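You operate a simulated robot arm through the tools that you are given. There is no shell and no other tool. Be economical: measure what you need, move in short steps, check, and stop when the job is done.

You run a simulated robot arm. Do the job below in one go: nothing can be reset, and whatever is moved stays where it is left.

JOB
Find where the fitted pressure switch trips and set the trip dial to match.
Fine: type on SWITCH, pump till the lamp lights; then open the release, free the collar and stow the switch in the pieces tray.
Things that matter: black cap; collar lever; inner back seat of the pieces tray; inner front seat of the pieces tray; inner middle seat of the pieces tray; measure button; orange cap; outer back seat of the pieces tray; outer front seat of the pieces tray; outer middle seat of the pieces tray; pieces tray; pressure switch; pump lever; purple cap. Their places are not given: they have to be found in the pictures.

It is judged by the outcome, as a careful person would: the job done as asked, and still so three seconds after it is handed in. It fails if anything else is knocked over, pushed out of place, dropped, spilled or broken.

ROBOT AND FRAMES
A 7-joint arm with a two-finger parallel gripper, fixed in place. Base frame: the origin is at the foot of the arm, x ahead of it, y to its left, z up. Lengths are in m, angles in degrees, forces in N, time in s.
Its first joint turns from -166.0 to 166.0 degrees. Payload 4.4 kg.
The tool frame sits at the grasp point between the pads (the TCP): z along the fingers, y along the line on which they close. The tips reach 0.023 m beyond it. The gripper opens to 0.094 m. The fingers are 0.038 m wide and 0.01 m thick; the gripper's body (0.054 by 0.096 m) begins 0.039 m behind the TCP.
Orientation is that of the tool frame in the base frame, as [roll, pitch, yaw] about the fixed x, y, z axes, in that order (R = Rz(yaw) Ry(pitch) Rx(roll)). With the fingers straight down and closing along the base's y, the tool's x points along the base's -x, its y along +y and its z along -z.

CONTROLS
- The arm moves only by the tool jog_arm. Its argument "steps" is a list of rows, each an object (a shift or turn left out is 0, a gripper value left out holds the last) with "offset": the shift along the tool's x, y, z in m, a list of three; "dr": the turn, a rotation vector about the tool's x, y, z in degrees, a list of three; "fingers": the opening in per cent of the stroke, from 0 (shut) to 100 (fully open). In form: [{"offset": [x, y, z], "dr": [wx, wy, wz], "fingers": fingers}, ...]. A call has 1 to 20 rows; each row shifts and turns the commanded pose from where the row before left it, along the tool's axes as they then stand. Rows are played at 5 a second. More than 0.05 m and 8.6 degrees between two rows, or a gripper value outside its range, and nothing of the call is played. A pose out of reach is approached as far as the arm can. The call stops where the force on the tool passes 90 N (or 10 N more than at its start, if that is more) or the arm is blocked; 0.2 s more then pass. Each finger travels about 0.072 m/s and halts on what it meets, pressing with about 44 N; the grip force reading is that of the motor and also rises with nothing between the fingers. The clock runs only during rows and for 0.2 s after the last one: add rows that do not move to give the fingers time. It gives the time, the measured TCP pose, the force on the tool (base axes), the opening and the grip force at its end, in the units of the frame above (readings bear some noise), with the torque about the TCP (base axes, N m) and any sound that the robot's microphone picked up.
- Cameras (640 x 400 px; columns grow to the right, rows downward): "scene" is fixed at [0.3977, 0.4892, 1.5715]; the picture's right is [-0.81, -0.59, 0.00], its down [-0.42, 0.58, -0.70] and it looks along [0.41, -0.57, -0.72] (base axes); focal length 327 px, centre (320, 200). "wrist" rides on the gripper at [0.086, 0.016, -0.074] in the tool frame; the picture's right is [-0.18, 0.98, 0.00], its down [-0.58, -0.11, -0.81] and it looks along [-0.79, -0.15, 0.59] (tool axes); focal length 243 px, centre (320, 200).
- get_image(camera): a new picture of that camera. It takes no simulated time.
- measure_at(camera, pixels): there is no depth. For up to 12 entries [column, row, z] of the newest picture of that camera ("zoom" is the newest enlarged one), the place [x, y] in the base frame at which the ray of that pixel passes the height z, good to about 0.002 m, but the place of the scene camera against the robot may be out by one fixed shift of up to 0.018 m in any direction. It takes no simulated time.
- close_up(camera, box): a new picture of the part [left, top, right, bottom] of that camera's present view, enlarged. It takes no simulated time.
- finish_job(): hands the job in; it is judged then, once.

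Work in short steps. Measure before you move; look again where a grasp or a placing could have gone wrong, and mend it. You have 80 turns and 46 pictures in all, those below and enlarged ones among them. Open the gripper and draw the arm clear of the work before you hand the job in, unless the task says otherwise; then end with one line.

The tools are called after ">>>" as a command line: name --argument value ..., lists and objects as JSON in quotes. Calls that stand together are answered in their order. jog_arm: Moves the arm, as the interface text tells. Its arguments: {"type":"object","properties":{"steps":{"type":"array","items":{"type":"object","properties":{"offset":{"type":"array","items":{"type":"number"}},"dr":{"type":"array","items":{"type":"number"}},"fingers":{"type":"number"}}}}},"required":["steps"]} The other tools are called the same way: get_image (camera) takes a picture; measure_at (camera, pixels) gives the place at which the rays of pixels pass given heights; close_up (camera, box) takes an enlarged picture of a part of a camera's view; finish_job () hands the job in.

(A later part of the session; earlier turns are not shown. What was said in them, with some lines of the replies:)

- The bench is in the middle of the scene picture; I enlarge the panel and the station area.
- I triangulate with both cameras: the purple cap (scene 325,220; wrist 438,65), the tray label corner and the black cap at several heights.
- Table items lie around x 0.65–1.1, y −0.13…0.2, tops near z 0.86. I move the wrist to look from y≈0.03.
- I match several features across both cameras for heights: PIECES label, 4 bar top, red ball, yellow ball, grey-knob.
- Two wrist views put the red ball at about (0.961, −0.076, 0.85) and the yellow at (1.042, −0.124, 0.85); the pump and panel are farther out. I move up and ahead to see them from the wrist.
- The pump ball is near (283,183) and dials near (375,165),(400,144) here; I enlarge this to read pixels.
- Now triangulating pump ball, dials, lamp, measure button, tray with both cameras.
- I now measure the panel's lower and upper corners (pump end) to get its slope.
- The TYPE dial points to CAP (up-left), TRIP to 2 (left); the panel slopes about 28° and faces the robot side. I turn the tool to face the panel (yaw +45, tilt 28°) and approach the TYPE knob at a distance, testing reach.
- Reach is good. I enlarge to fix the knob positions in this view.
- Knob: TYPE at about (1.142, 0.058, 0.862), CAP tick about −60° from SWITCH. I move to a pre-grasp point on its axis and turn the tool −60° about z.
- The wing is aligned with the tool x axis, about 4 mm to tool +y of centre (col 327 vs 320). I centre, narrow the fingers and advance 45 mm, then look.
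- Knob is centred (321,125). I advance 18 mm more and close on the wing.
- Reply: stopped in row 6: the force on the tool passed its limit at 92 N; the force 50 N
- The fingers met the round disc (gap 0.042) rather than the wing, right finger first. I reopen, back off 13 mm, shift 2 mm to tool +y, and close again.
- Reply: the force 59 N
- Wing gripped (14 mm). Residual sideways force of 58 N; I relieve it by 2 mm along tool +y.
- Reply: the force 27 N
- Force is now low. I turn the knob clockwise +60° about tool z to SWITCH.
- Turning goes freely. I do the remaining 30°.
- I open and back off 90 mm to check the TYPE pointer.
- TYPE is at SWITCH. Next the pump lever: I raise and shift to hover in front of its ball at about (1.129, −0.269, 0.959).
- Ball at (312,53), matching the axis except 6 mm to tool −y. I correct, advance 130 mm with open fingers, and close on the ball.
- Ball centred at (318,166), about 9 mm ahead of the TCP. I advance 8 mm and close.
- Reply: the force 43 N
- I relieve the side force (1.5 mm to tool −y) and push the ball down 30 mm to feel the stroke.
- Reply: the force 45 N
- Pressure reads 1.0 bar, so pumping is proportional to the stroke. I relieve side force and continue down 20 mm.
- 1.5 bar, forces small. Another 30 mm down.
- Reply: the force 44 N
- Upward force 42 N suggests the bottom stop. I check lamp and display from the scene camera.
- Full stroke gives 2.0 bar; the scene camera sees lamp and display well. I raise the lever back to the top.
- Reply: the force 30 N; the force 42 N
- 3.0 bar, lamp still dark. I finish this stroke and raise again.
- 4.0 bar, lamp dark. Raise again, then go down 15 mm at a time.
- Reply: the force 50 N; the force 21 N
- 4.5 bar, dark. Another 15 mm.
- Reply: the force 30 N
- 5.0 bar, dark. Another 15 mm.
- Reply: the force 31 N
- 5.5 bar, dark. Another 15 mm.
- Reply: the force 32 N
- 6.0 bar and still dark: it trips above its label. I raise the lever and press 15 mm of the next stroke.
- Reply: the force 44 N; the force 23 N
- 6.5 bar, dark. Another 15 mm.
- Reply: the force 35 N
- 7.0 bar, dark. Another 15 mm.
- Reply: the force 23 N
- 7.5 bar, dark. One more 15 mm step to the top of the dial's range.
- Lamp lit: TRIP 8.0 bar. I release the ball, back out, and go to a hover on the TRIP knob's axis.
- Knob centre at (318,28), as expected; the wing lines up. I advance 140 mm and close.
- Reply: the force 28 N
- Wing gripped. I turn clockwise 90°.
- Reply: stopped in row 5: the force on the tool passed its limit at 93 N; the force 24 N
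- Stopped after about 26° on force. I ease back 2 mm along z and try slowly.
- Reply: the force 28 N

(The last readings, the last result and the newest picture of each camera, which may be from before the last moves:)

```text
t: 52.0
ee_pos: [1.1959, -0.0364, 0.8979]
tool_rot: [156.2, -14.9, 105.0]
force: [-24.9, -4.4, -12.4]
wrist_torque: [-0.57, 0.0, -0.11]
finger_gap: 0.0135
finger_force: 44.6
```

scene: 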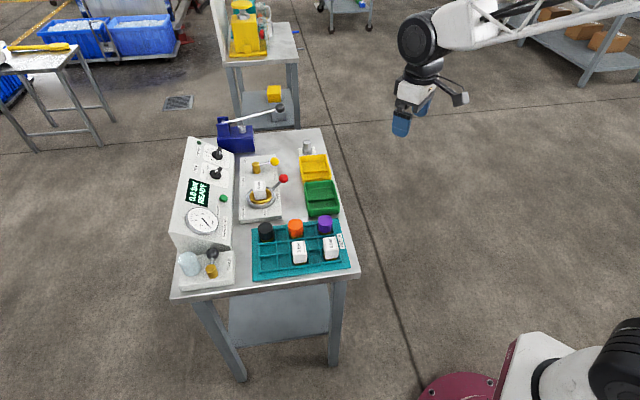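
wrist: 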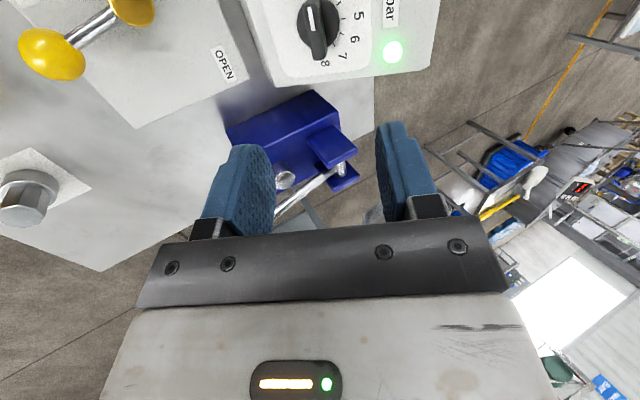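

It moves. I continue in 3° rows.

>>> jog_arm --steps '[{"offset": [0, -0.0005, 0], "dr": [0, 0, 3]}, {"dr": [0, 0, 3]}, {"dr": [0, 0, 3]}, {"dr": [0, 0, 3]}, {"dr": [0, 0, 3]}, {"dr": [0, 0, 3]}, {}]'

```text
t: 53.2
ee_pos: [1.1937, -0.0365, 0.8971]
tool_rot: [160.8, -20.2, 90.8]
force: [-26.8, -2.3, 6.9]
wrist_torque: [-0.31, 0.05, -0.02]
finger_gap: 0.0134
finger_force: 44.2
stopped in row 6: the force on the tool passed its limit at 93 N (the readings are from after the stop); the commanded pose is now the measured one
```

The axis offset is about 6 mm along the wing (tool +x). I open, recentre by (5.5, −0.7, −0.5) mm, regrip, and continue.

>>> jog_arm --steps '[{"fingers": 40}, {}, {"offset": [0.0055, -0.0007, -0.0005]}, {}, {"fingers": 0}, {}, {}]'

>>> jog_arm --steps '[{"dr": [0, 0, 5]}, {"dr": [0, 0, 5]}, {"dr": [0, 0, 5]}, {"dr": [0, 0, 5]}, {}]'

```text
t: 54.8
ee_pos: [1.1939, -0.0321, 0.8994]
tool_rot: [160.6, -20.3, 90.7]
force: [11.7, 1.6, -1.6]
wrist_torque: [-0.04, -0.62, -0.33]
finger_gap: 0.0137
finger_force: 45.2
```

```text
t: 56.0
ee_pos: [1.192, -0.0312, 0.9003]
tool_rot: [169.0, -25.6, 69.8]
force: [-14.5, 7.5, 6.1]
wrist_torque: [0.32, -0.32, 0.0]
finger_gap: 0.0132
finger_force: 44.9
```

Smooth now. I continue to about r = 180° (pointer at 5).

>>> jog_arm --steps '[{"dr": [0, 0, 5]}, {"dr": [0, 0, 5]}, {"dr": [0, 0, 5]}, {"dr": [0, 0, 5]}, {"dr": [0, 0, 2]}, {}]'

```text
t: 57.4
ee_pos: [1.1916, -0.0303, 0.8994]
tool_rot: [-179.8, -27.7, 45.3]
force: [-72.6, 15.6, 15.2]
wrist_torque: [0.21, 1.16, 0.65]
finger_gap: 0.013
finger_force: 45.1
```

Relieve the side force and try turning on further with the same grip.

>>> jog_arm --steps '[{"offset": [0, -0.0018, 0]}, {}, {"dr": [0, 0, 5]}, {"dr": [0, 0, 5]}, {"dr": [0, 0, 5]}, {"dr": [0, 0, 5]}, {}]'

```text
t: 59.0
ee_pos: [1.1912, -0.0309, 0.8999]
tool_rot: [-169.7, -25.9, 22.9]
force: [-3.6, -2.2, -3.9]
wrist_torque: [0.18, 0.47, 0.32]
finger_gap: 0.0132
finger_force: 44.7
```

Free turning. I continue 25° more.

>>> jog_arm --steps '[{"dr": [0, 0, 5]}, {"dr": [0, 0, 5]}, {"dr": [0, 0, 5]}, {"dr": [0, 0, 5]}, {"dr": [0, 0, 5]}, {}]'

```text
t: 60.4
ee_pos: [1.1907, -0.0305, 0.8988]
tool_rot: [-159.5, -19.2, -3.2]
force: [0.3, 7.9, 0.2]
wrist_torque: [0.58, -0.01, 0.23]
finger_gap: 0.0133
finger_force: 44.7
```

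r ≈ 227°. Another 25°.

>>> jog_arm --steps '[{"dr": [0, 0, 5]}, {"dr": [0, 0, 5]}, {"dr": [0, 0, 5]}, {"dr": [0, 0, 5]}, {"dr": [0, 0, 5]}, {}]'

```text
t: 61.8
ee_pos: [1.1819, -0.0271, 0.8998]
tool_rot: [-155.0, -13.0, -19.1]
force: [-18.3, 55.0, 69.5]
wrist_torque: [1.6, -0.99, 1.16]
finger_gap: 0.0141
finger_force: 44.8
out of reach, approached as far as the arm can: row 4, 5
```

Joint limit reached at r ≈ 243° (pointer about 7). I open, back off, and look.

>>> jog_arm --steps '[{"fingers": 60}, {}, {}, {"offset": [0, 0, -0.035]}, {"offset": [0, 0, -0.035]}, {"offset": [0, 0, -0.03]}, {}]'

>>> close_up --camera "scene" --box '[180, 130, 244, 210]'

```text
t: 63.4
ee_pos: [1.1462, -0.0641, 0.9796]
tool_rot: [-154.9, -12.8, -19.0]
force: [-0.3, -1.0, 0.1]
wrist_torque: [-0.03, -0.01, -0.01]
finger_gap: 0.0565
finger_force: 0.2
```

```text
5.00 times, centred on (212, 170) of scene
```

zoom: 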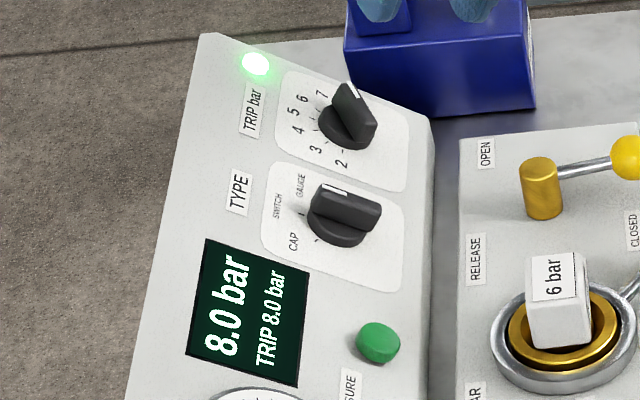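

Pointer at 7. I turn the tool back 180° to regrip for the last 30°.

>>> jog_arm --steps '[{"dr": [0, 0, -8.5]}, {"dr": [0, 0, -8.5]}, {"dr": [0, 0, -8.5]}, {"dr": [0, 0, -8.5]}, {"dr": [0, 0, -8.5]}, {"dr": [0, 0, -8.5]}, {"dr": [0, 0, -8.5]}, {"dr": [0, 0, -8.5]}, {"dr": [0, 0, -8.5]}, {"dr": [0, 0, -8.5]}, {"dr": [0, 0, -8.5]}, {"dr": [0, 0, -8.5]}, {"dr": [0, 0, -8.5]}, {"dr": [0, 0, -8.5]}, {"dr": [0, 0, -8.5]}, {"dr": [0, 0, -8.5]}, {"dr": [0, 0, -8.5]}, {"dr": [0, 0, -8.5]}, {"dr": [0, 0, -8.5]}, {"dr": [0, 0, -8.5]}]'

>>> jog_arm --steps '[{"dr": [0, 0, -8.5]}, {"offset": [-0.0134, 0.0066, -0.0035]}, {}]'

>>> get_image --camera "wrist"

```text
t: 67.6
ee_pos: [1.1484, -0.0629, 0.9805]
tool_rot: [153.4, 8.3, 151.8]
force: [-0.1, -0.2, -0.4]
wrist_torque: [0.0, 0.0, 0.02]
finger_gap: 0.0564
finger_force: 0.1
```

```text
t: 68.4
ee_pos: [1.1624, -0.0641, 0.9891]
tool_rot: [154.8, 12.1, 159.5]
force: [0.5, -0.2, -0.4]
wrist_torque: [-0.03, 0.0, 0.01]
finger_gap: 0.0563
finger_force: 0.0
```

```text
9 pictures are left
```

wrist: 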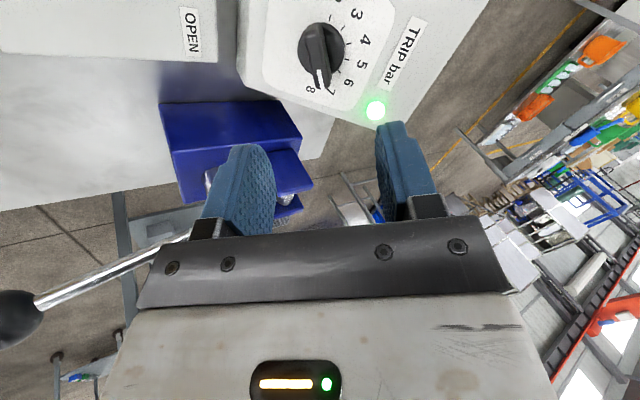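

Wing aligned at col 320. I advance 100 mm, grip, and check.

>>> jog_arm --steps '[{"offset": [0.0035, -0.001, 0.035]}, {"offset": [0, 0, 0.035]}, {"offset": [0, 0, 0.0295]}, {}, {"fingers": 0}, {}, {}, {}]'

```text
t: 70.2
ee_pos: [1.1908, -0.0292, 0.8988]
tool_rot: [154.7, 12.0, 159.5]
force: [4.3, 3.5, -0.9]
wrist_torque: [0.41, -0.37, 0.04]
finger_gap: 0.0139
finger_force: 44.6
```

Good grip, no force. Rotate the remaining 26.6° to r = 90° (the "8" direction).

>>> jog_arm --steps '[{"dr": [0, 0, 5]}, {"dr": [0, 0, 5]}, {"dr": [0, 0, 5]}, {"dr": [0, 0, 5]}, {"dr": [0, 0, 5]}, {"dr": [0, 0, 2]}, {}]'

```text
t: 71.8
ee_pos: [1.1913, -0.0286, 0.8995]
tool_rot: [152.2, -0.2, 135.3]
force: [18.7, 29.9, -0.1]
wrist_torque: [0.79, -0.59, 0.13]
finger_gap: 0.0136
finger_force: 45.2
```

At r ≈ 90°. I open, back off, and check the dial closely.

>>> jog_arm --steps '[{"fingers": 60}, {}, {"offset": [0, 0, -0.035]}, {"offset": [0, 0, -0.035]}, {"offset": [0, 0, -0.035]}, {}]'

>>> close_up --camera "wrist" --box '[240, 0, 432, 120]'

```text
t: 73.2
ee_pos: [1.1578, -0.065, 0.9944]
tool_rot: [152.2, -0.3, 135.3]
force: [-0.3, 0.5, -0.4]
wrist_torque: [0.0, 0.01, 0.01]
finger_gap: 0.0566
finger_force: 0.1
```

```text
3.33 times, centred on (336, 60) of wrist
```

zoom: 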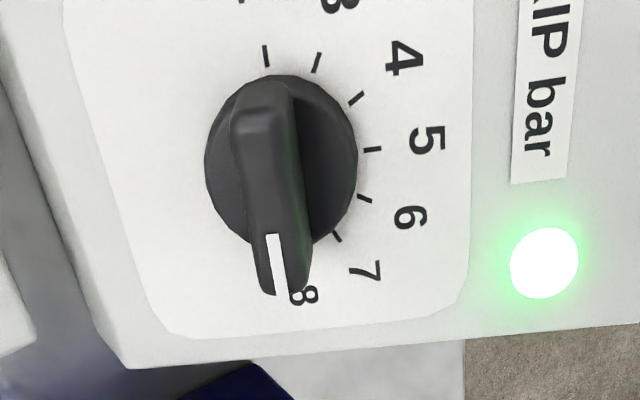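

The dial points at 8 and the lamp is still lit. Now the release: I measure the lever, pivot and label places from the scene view (CLOSED 275,176.6; OPEN 245,160).

>>> measure_at --camera "scene" --pixels '[[244.9, 160.3, 0.815], [275, 176.6, 0.815], [256.5, 173, 0.815], [256, 163.5, 0.85], [274.6, 161.5, 0.85], [283.6, 178.6, 0.85], [260.9, 197, 0.83], [265, 213.2, 0.815], [259.5, 181.5, 0.88], [263, 200, 0.83]]'

>>> jog_arm --steps '[{"offset": [-0.02, -0.03, -0.02]}, {"offset": [-0.02, -0.03, -0.02]}, {"offset": [-0.02, -0.03, -0.02]}, {"offset": [-0.02, -0.03, -0.02]}, {"dr": [0, 0, -8.5]}, {"dr": [0, 0, -8.5]}, {"dr": [0, 0, -8.5]}, {"dr": [0, 0, -8.5]}, {"dr": [0, 0, -8.5]}, {"dr": [0, 0, -8.5]}, {"dr": [0, 0, -8.5]}, {"dr": [0, 0, -8.5]}, {"dr": [0, 0, -8.5]}, {"dr": [0, 0, -8.5]}, {"dr": [0, 0, -5]}, {}]'

```text
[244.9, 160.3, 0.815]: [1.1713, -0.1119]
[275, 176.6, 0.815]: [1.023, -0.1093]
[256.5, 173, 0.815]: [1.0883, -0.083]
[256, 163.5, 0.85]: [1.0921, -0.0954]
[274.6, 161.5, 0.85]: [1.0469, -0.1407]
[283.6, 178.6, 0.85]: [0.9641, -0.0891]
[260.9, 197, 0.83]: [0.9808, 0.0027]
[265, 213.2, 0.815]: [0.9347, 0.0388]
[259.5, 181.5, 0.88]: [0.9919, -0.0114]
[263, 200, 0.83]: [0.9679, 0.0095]
```

```text
t: 76.6
ee_pos: [1.1124, -0.2224, 1.0086]
tool_rot: [179.9, 27.9, -134.8]
force: [-0.5, -0.3, 0.1]
wrist_torque: [-0.05, 0.02, 0.01]
finger_gap: 0.0564
finger_force: 0.0
```

From this the release lever points toward the robot side (CLOSED) and must swing 90° toward the pump (OPEN); pivot about (1.086, −0.073). I move to a hover beside the yellow ball with shut fingers and look.

>>> jog_arm --steps '[{"offset": [0.0137, 0.0387, 0.0062], "fingers": 0}, {"offset": [0.0137, 0.0387, 0.0062]}, {"offset": [0.0137, 0.0387, 0.0062]}, {"offset": [0.0137, 0.0387, 0.0062]}, {}, {}]'

>>> get_image --camera "wrist"

```text
t: 78.0
ee_pos: [0.9769, -0.1401, 0.9608]
tool_rot: [179.8, 27.8, -134.9]
force: [0.4, 0.3, 0.2]
wrist_torque: [0.02, -0.01, 0.0]
finger_gap: 0.0
finger_force: 42.5
```

```text
7 pictures are left
```

wrist: 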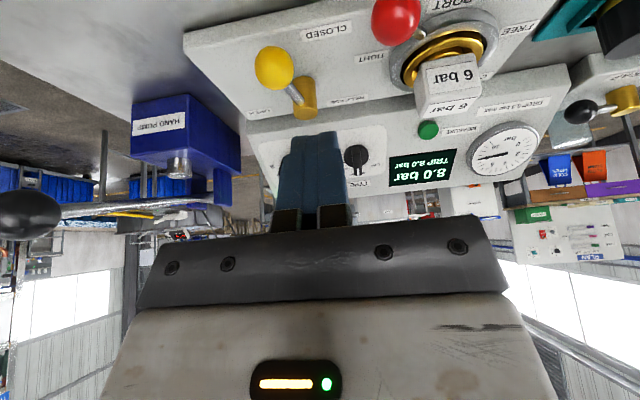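

I measure the balls, pivot, collar ring and switch in this view.

>>> measure_at --camera "wrist" --pixels '[[274, 68, 0.85], [303, 90, 0.85], [395, 20, 0.85], [445, 60, 0.83], [446, 107, 0.88], [446, 107, 0.9], [258, 113, 0.815], [325, 31, 0.815], [515, 28, 0.815], [371, 57, 0.815], [394, 65, 0.83], [500, 40, 0.83]]'

>>> close_up --camera "wrist" --box '[240, 0, 560, 200]'

```text
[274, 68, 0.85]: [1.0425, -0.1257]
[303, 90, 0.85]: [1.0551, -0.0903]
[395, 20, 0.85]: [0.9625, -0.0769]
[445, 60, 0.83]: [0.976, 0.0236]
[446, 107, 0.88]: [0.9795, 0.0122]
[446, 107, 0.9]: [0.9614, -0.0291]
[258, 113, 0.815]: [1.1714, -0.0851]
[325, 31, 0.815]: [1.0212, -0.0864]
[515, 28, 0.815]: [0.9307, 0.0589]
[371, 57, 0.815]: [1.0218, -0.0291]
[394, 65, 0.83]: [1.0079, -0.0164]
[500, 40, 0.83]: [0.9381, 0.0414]
```

```text
2.00 times, centred on (400, 100) of wrist
```

zoom: 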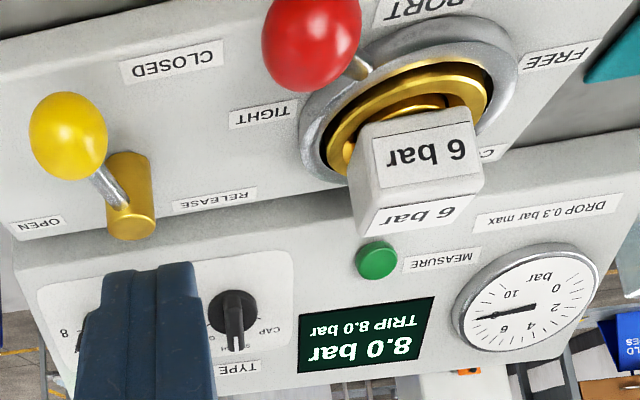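

Geometry is consistent: yellow ball (1.0425, −0.126), swing from −129° to about −45° about (1.086, −0.073). I lower beside the ball and push along the arc.

>>> jog_arm --steps '[{"offset": [0, 0, 0.03]}, {"offset": [0, 0, 0.03]}, {"offset": [0, 0, 0.03]}, {"offset": [0, 0, 0.03]}, {"offset": [0.0021, -0.0108, -0.0011]}, {"offset": [0.001, -0.0167, -0.0005]}, {"offset": [0.001, -0.0167, -0.0005]}, {}]'

>>> jog_arm --steps '[{"offset": [-0.0049, -0.0142, 0.0026]}, {"offset": [-0.0049, -0.0142, 0.0026]}, {"offset": [-0.0077, -0.0092, 0.0041]}, {"offset": [-0.0077, -0.0092, 0.0041]}, {"offset": [-0.0076, -0.0047, 0.004]}, {"offset": [-0.0076, -0.0047, 0.004]}, {}]'

>>> close_up --camera "scene" --box '[180, 125, 308, 225]'

```text
t: 79.8
ee_pos: [1.0435, -0.1355, 0.8539]
tool_rot: [179.8, 27.9, -134.9]
force: [0.0, 2.6, 0.3]
wrist_torque: [0.02, -0.01, 0.06]
finger_gap: 0.0
finger_force: 42.8
```

```text
t: 81.2
ee_pos: [1.1083, -0.1492, 0.85]
tool_rot: [179.2, 27.2, -135.3]
force: [-44.1, -15.1, 18.5]
wrist_torque: [-0.54, 1.15, 0.09]
finger_gap: 0.0
finger_force: 42.3
stopped in row 7: the force on the tool passed its limit at 284 N (the readings are from after the stop); the commanded pose is now the measured one
```

```text
4.00 times, centred on (244, 175) of scene
```

zoom: 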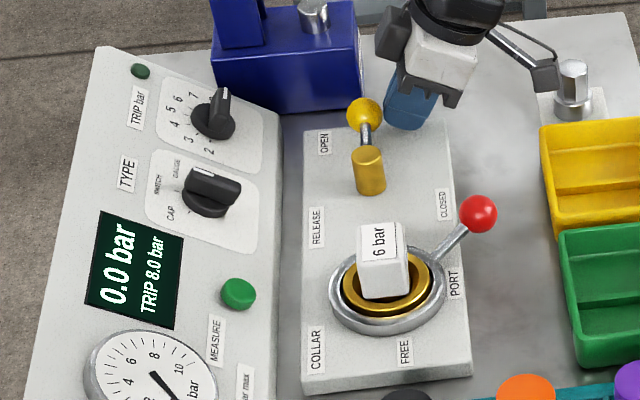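

Released: 0.0 bar, lamp off, trip record kept. Next the collar: I back off, reduce tilt to 13° for clearance, and hover on the TIGHT side of the red ball.

>>> jog_arm --steps '[{"offset": [0.0265, 0, -0.0141]}, {"offset": [0, 0, -0.04]}, {"offset": [0, 0, -0.04]}, {"offset": [0, 0, -0.04]}, {"dr": [0, 7.5, 0]}, {"dr": [0, 7.5, 0]}, {"offset": [-0.013, 0.0397, 0.0042]}, {"offset": [-0.013, 0.0397, 0.0042]}, {"offset": [-0.013, 0.0397, 0.0042]}, {}]'

```text
t: 83.4
ee_pos: [0.993, -0.0959, 0.9531]
tool_rot: [179.3, 12.3, -135.1]
force: [-1.2, 0.4, 0.8]
wrist_torque: [0.0, -0.03, -0.01]
finger_gap: 0.0003
finger_force: 41.9
```

I lower beside the red ball and push it along its arc to about −165°.

>>> jog_arm --steps '[{"offset": [0, 0, 0.035]}, {"offset": [0, 0, 0.035]}, {"offset": [0, 0, 0.03]}, {"offset": [0.0126, 0.014, -0.0029]}, {"offset": [0.0126, 0.014, -0.0029]}, {"offset": [0.0126, 0.014, -0.0029]}, {"offset": [0.0046, 0.0148, -0.0011]}, {"offset": [0.0046, 0.0148, -0.0011]}, {"offset": [0.0046, 0.0148, -0.0011]}, {"offset": [0, 0.0102, 0]}, {"offset": [0, 0.0102, 0]}, {}]'

>>> jog_arm --steps '[{"offset": [0, 0.0051, 0]}, {"offset": [0, 0.0051, 0]}, {"offset": [-0.0008, 0.0034, 0]}, {"offset": [-0.0008, 0.0034, 0]}, {"offset": [-0.0008, 0.0034, 0]}, {"offset": [-0.001, 0.003, 0]}, {"offset": [-0.001, 0.003, 0]}, {}]'

>>> close_up --camera "scene" --box '[225, 150, 369, 290]'

```text
t: 86.0
ee_pos: [0.8943, -0.0421, 0.856]
tool_rot: [179.2, 12.3, -135.0]
force: [-0.9, 0.6, 0.5]
wrist_torque: [0.01, -0.01, -0.01]
finger_gap: 0.0
finger_force: 42.6
```

```text
t: 87.3
ee_pos: [0.8856, -0.0328, 0.8581]
tool_rot: [179.6, 12.5, -135.3]
force: [27.6, -30.2, -14.9]
wrist_torque: [-0.65, -0.14, -0.82]
finger_gap: 0.0
finger_force: 42.0
stopped in row 6: the force on the tool passed its limit at 100 N (the readings are from after the stop); the commanded pose is now the measured one
```

```text
2.86 times, centred on (297, 220) of scene
```

zoom: 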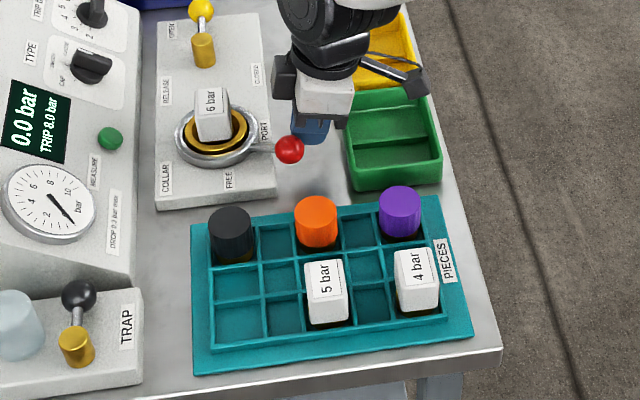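

The collar is at its FREE stop, and the only empty seat is the cell at zoom (239,322) (left column, front row). I back off, go upright, and hover over the switch with open fingers to look.

>>> jog_arm --steps '[{"offset": [0, -0.02, 0]}, {"offset": [0, 0, -0.04]}, {"offset": [0, 0, -0.04]}, {"offset": [0, 0, -0.04]}, {"dr": [0, 6.2, 0]}, {"dr": [0, 6.2, 0], "fingers": 100}, {"offset": [-0.0412, -0.0026, 0]}, {"offset": [-0.0412, -0.0026, 0]}, {"offset": [-0.0412, -0.0026, 0]}, {}]'

>>> get_image --camera "wrist"

```text
t: 89.5
ee_pos: [0.9739, 0.0185, 0.9749]
tool_rot: [179.6, -0.1, -135.1]
force: [0.4, -0.4, 0.6]
wrist_torque: [0.01, 0.0, 0.01]
finger_gap: 0.0938
finger_force: 0.0
```

```text
3 pictures are left
```

wrist: 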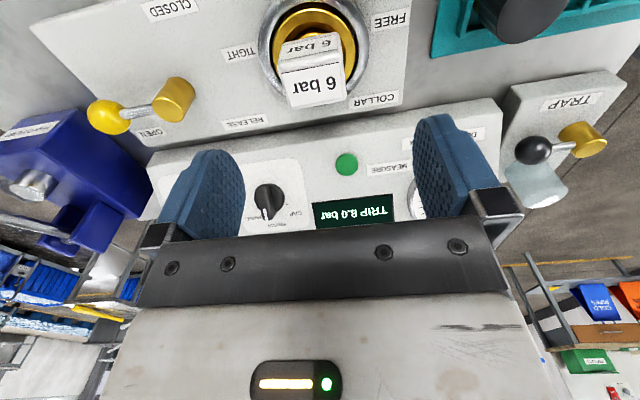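

Switch top centred at (316,88): about 3 mm to tool −y, aligned. I lower 100 mm and grip.

>>> jog_arm --steps '[{"offset": [0, -0.003, 0.035]}, {"offset": [0, 0, 0.035]}, {"offset": [0, 0, 0.03]}, {}, {"fingers": 0}, {}, {}, {}]'

```text
t: 91.3
ee_pos: [0.9758, 0.0162, 0.8736]
tool_rot: [179.6, 0.1, -135.1]
force: [9.9, -6.6, 0.7]
wrist_torque: [-0.28, -0.42, -0.03]
finger_gap: 0.0458
finger_force: 44.1
```

Gripped (0.046 m). I lift straight up.

>>> jog_arm --steps '[{"offset": [0, 0, -0.01]}, {"offset": [0, 0, -0.01]}, {"offset": [0, 0, -0.02]}, {"offset": [0, 0, -0.035]}, {"offset": [0, 0, -0.035]}, {"offset": [0, 0, -0.035]}, {}]'

>>> measure_at --camera "scene" --pixels '[[268.7, 262.3, 0.8], [268.7, 262.3, 0.82], [265.2, 226.6, 0.85], [325.0, 219, 0.85], [298.5, 247.5, 0.85], [330, 242.5, 0.85], [259, 189, 0.88], [295.7, 223, 0.85]]'

```text
t: 92.9
ee_pos: [0.977, 0.017, 1.0207]
tool_rot: [179.7, 0.1, -135.1]
force: [-0.2, -0.3, -1.4]
wrist_torque: [-0.02, 0.03, 0.0]
finger_gap: 0.0458
finger_force: 43.9
```

```text
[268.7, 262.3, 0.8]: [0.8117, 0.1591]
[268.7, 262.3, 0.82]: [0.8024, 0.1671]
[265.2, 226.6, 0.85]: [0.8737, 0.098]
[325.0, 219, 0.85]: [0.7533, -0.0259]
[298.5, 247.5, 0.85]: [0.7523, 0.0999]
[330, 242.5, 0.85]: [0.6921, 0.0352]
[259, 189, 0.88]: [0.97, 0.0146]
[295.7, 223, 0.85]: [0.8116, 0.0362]
```

The switch is free. I carry it over the empty seat (estimate 0.806, 0.176) and look.

>>> jog_arm --steps '[{"offset": [0.0017, 0.0467, 0]}, {"offset": [0.0017, 0.0467, 0]}, {"offset": [0.0017, 0.0467, 0]}, {"offset": [0.0017, 0.0467, 0]}, {"offset": [0.0017, 0.0467, 0]}, {}]'

>>> close_up --camera "wrist" --box '[160, 0, 480, 200]'

```text
t: 94.3
ee_pos: [0.8058, 0.1741, 1.0211]
tool_rot: [179.7, 0.1, -135.1]
force: [-0.6, -0.6, -2.0]
wrist_torque: [0.02, 0.02, 0.01]
finger_gap: 0.0458
finger_force: 44.1
```

```text
2.00 times, centred on (320, 100) of wrist
```

zoom: 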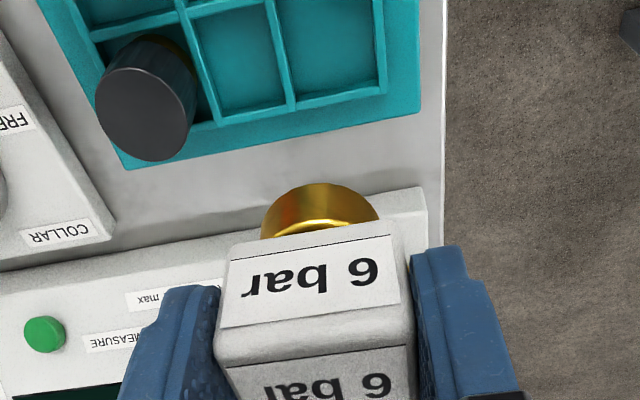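

I see the empty cell at zoom (335,45), third from the black cap along the row. I measure its corners at rim and floor heights.

>>> measure_at --camera "zoom" --pixels '[[293, 98, 0.81], [380, 85, 0.81], [376, 5, 0.81], [277, 5, 0.81], [293, 98, 0.8], [380, 85, 0.8], [330, 45, 0.8], [330, 45, 0.79], [125, 168, 0.8], [421, 112, 0.8], [205, 120, 0.8], [221, 120, 0.81]]'

```text
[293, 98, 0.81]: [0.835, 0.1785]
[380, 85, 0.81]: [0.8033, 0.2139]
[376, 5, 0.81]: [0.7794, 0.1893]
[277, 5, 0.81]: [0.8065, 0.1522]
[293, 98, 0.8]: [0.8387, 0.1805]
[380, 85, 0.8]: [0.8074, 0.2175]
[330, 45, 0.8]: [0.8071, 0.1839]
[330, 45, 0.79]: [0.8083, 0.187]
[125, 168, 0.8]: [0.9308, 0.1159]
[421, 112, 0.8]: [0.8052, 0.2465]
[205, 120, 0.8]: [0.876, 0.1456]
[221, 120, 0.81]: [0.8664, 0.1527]
```

Tray rim ≈0.81; cell centre about (0.804, 0.181). I centre over it and lower to z≈0.862, then feel.

>>> jog_arm --steps '[{"offset": [-0.0036, 0.0062, 0.03]}, {"offset": [0, 0, 0.035]}, {"offset": [0, 0, 0.035]}, {"offset": [0, 0, 0.035]}, {"offset": [0, 0, 0.015]}, {"offset": [0, 0, 0.008]}, {}]'

```text
t: 95.9
ee_pos: [0.8049, 0.1836, 0.8669]
tool_rot: [179.7, 0.2, -135.1]
force: [5.3, -3.2, 38.3]
wrist_torque: [0.29, -0.82, -0.06]
finger_gap: 0.0454
finger_force: 44.8
```

Contact early (38 N), with the torque showing it on the tray's station-side wall (+s). I lift 12 mm, shift 6 mm to tool +x, and lower again.

>>> jog_arm --steps '[{"offset": [0, 0, -0.012]}, {"offset": [0.006, 0.001, 0]}, {"offset": [0, 0, 0.008]}, {"offset": [0, 0, 0.005]}, {}]'

```text
t: 97.1
ee_pos: [0.7977, 0.1789, 0.8614]
tool_rot: [179.7, -0.1, -135.1]
force: [3.3, -3.4, -2.7]
wrist_torque: [-0.23, -0.14, -0.01]
finger_gap: 0.0457
finger_force: 43.2
```

No contact now at 0.861. I continue lowering gently.

>>> jog_arm --steps '[{"offset": [0, 0, 0.004]}, {"offset": [0, 0, 0.004]}, {"offset": [0, 0, 0.003]}, {}]'

```text
t: 98.1
ee_pos: [0.7999, 0.1809, 0.8543]
tool_rot: [179.6, 0.2, -135.0]
force: [5.4, 7.0, 40.5]
wrist_torque: [0.08, -0.56, 0.06]
finger_gap: 0.0451
finger_force: 44.0
```

Contact at 0.854, 12 mm below the first (rim) contact: likely the seat floor. I check in the scene.

>>> close_up --camera "scene" --box '[225, 200, 353, 290]'

```text
4.44 times, centred on (289, 245) of scene
```

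zoom: 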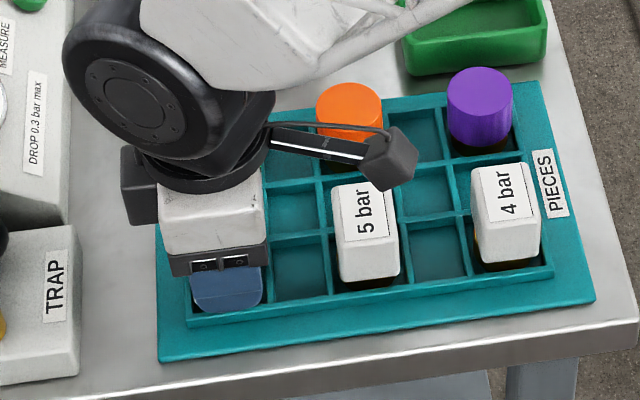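

It appears in the cell but slightly to the +s side. I lift 3 mm, shift 4 mm to tool +x, and feel for the floor again.

>>> jog_arm --steps '[{"offset": [0, 0, -0.005]}, {"offset": [0.004, 0, 0]}, {"offset": [0, 0, 0.003]}, {"offset": [0, 0, 0.003]}, {}]'

```text
t: 99.3
ee_pos: [0.7953, 0.1772, 0.8519]
tool_rot: [179.6, 0.1, -135.1]
force: [-4.7, 2.1, 44.5]
wrist_torque: [-0.21, -0.28, 0.01]
finger_gap: 0.0453
finger_force: 44.3
```

The contact is now centred under the piece (floor). I unload a little, open, and rise.

>>> jog_arm --steps '[{"offset": [0, 0, -0.001]}, {"fingers": 75}, {}, {}, {"offset": [0, 0, -0.02]}, {"offset": [0, 0, -0.04]}, {"offset": [0, 0, -0.05]}, {"offset": [0, 0, -0.05]}, {"offset": [0.04, 0, -0.02]}, {"offset": [0.04, 0, -0.02]}, {"offset": [0.04, 0, -0.02]}, {"offset": [0.04, 0, -0.02]}, {"offset": [0.04, -0.02, -0.02]}, {}]'

>>> get_image --camera "scene"

```text
t: 102.3
ee_pos: [0.6696, 0.0201, 1.1107]
tool_rot: [179.6, 0.0, -135.1]
force: [-0.4, 0.4, 0.3]
wrist_torque: [0.04, 0.03, -0.01]
finger_gap: 0.0705
finger_force: 0.0
```

```text
0 pictures are left
```

scene: 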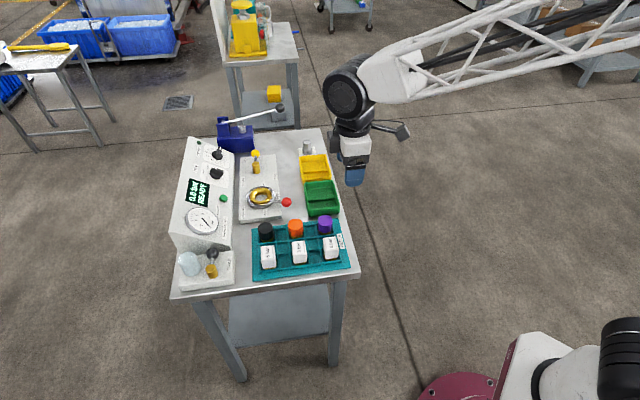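

The switch stands upright at (267,256), evenly in line with the 5 bar and 4 bar pieces. The release is open, the collar is free, the dial is on 8 and the arm is clear, so I hand in.

>>> finish_job

```text
The job is handed in.
```

The fitted switch, labelled 6 bar, tripped at 8.0 bar; the trip dial is set to 8, the release is open, the collar is free, and the switch is stowed in the empty seat of the pieces tray.
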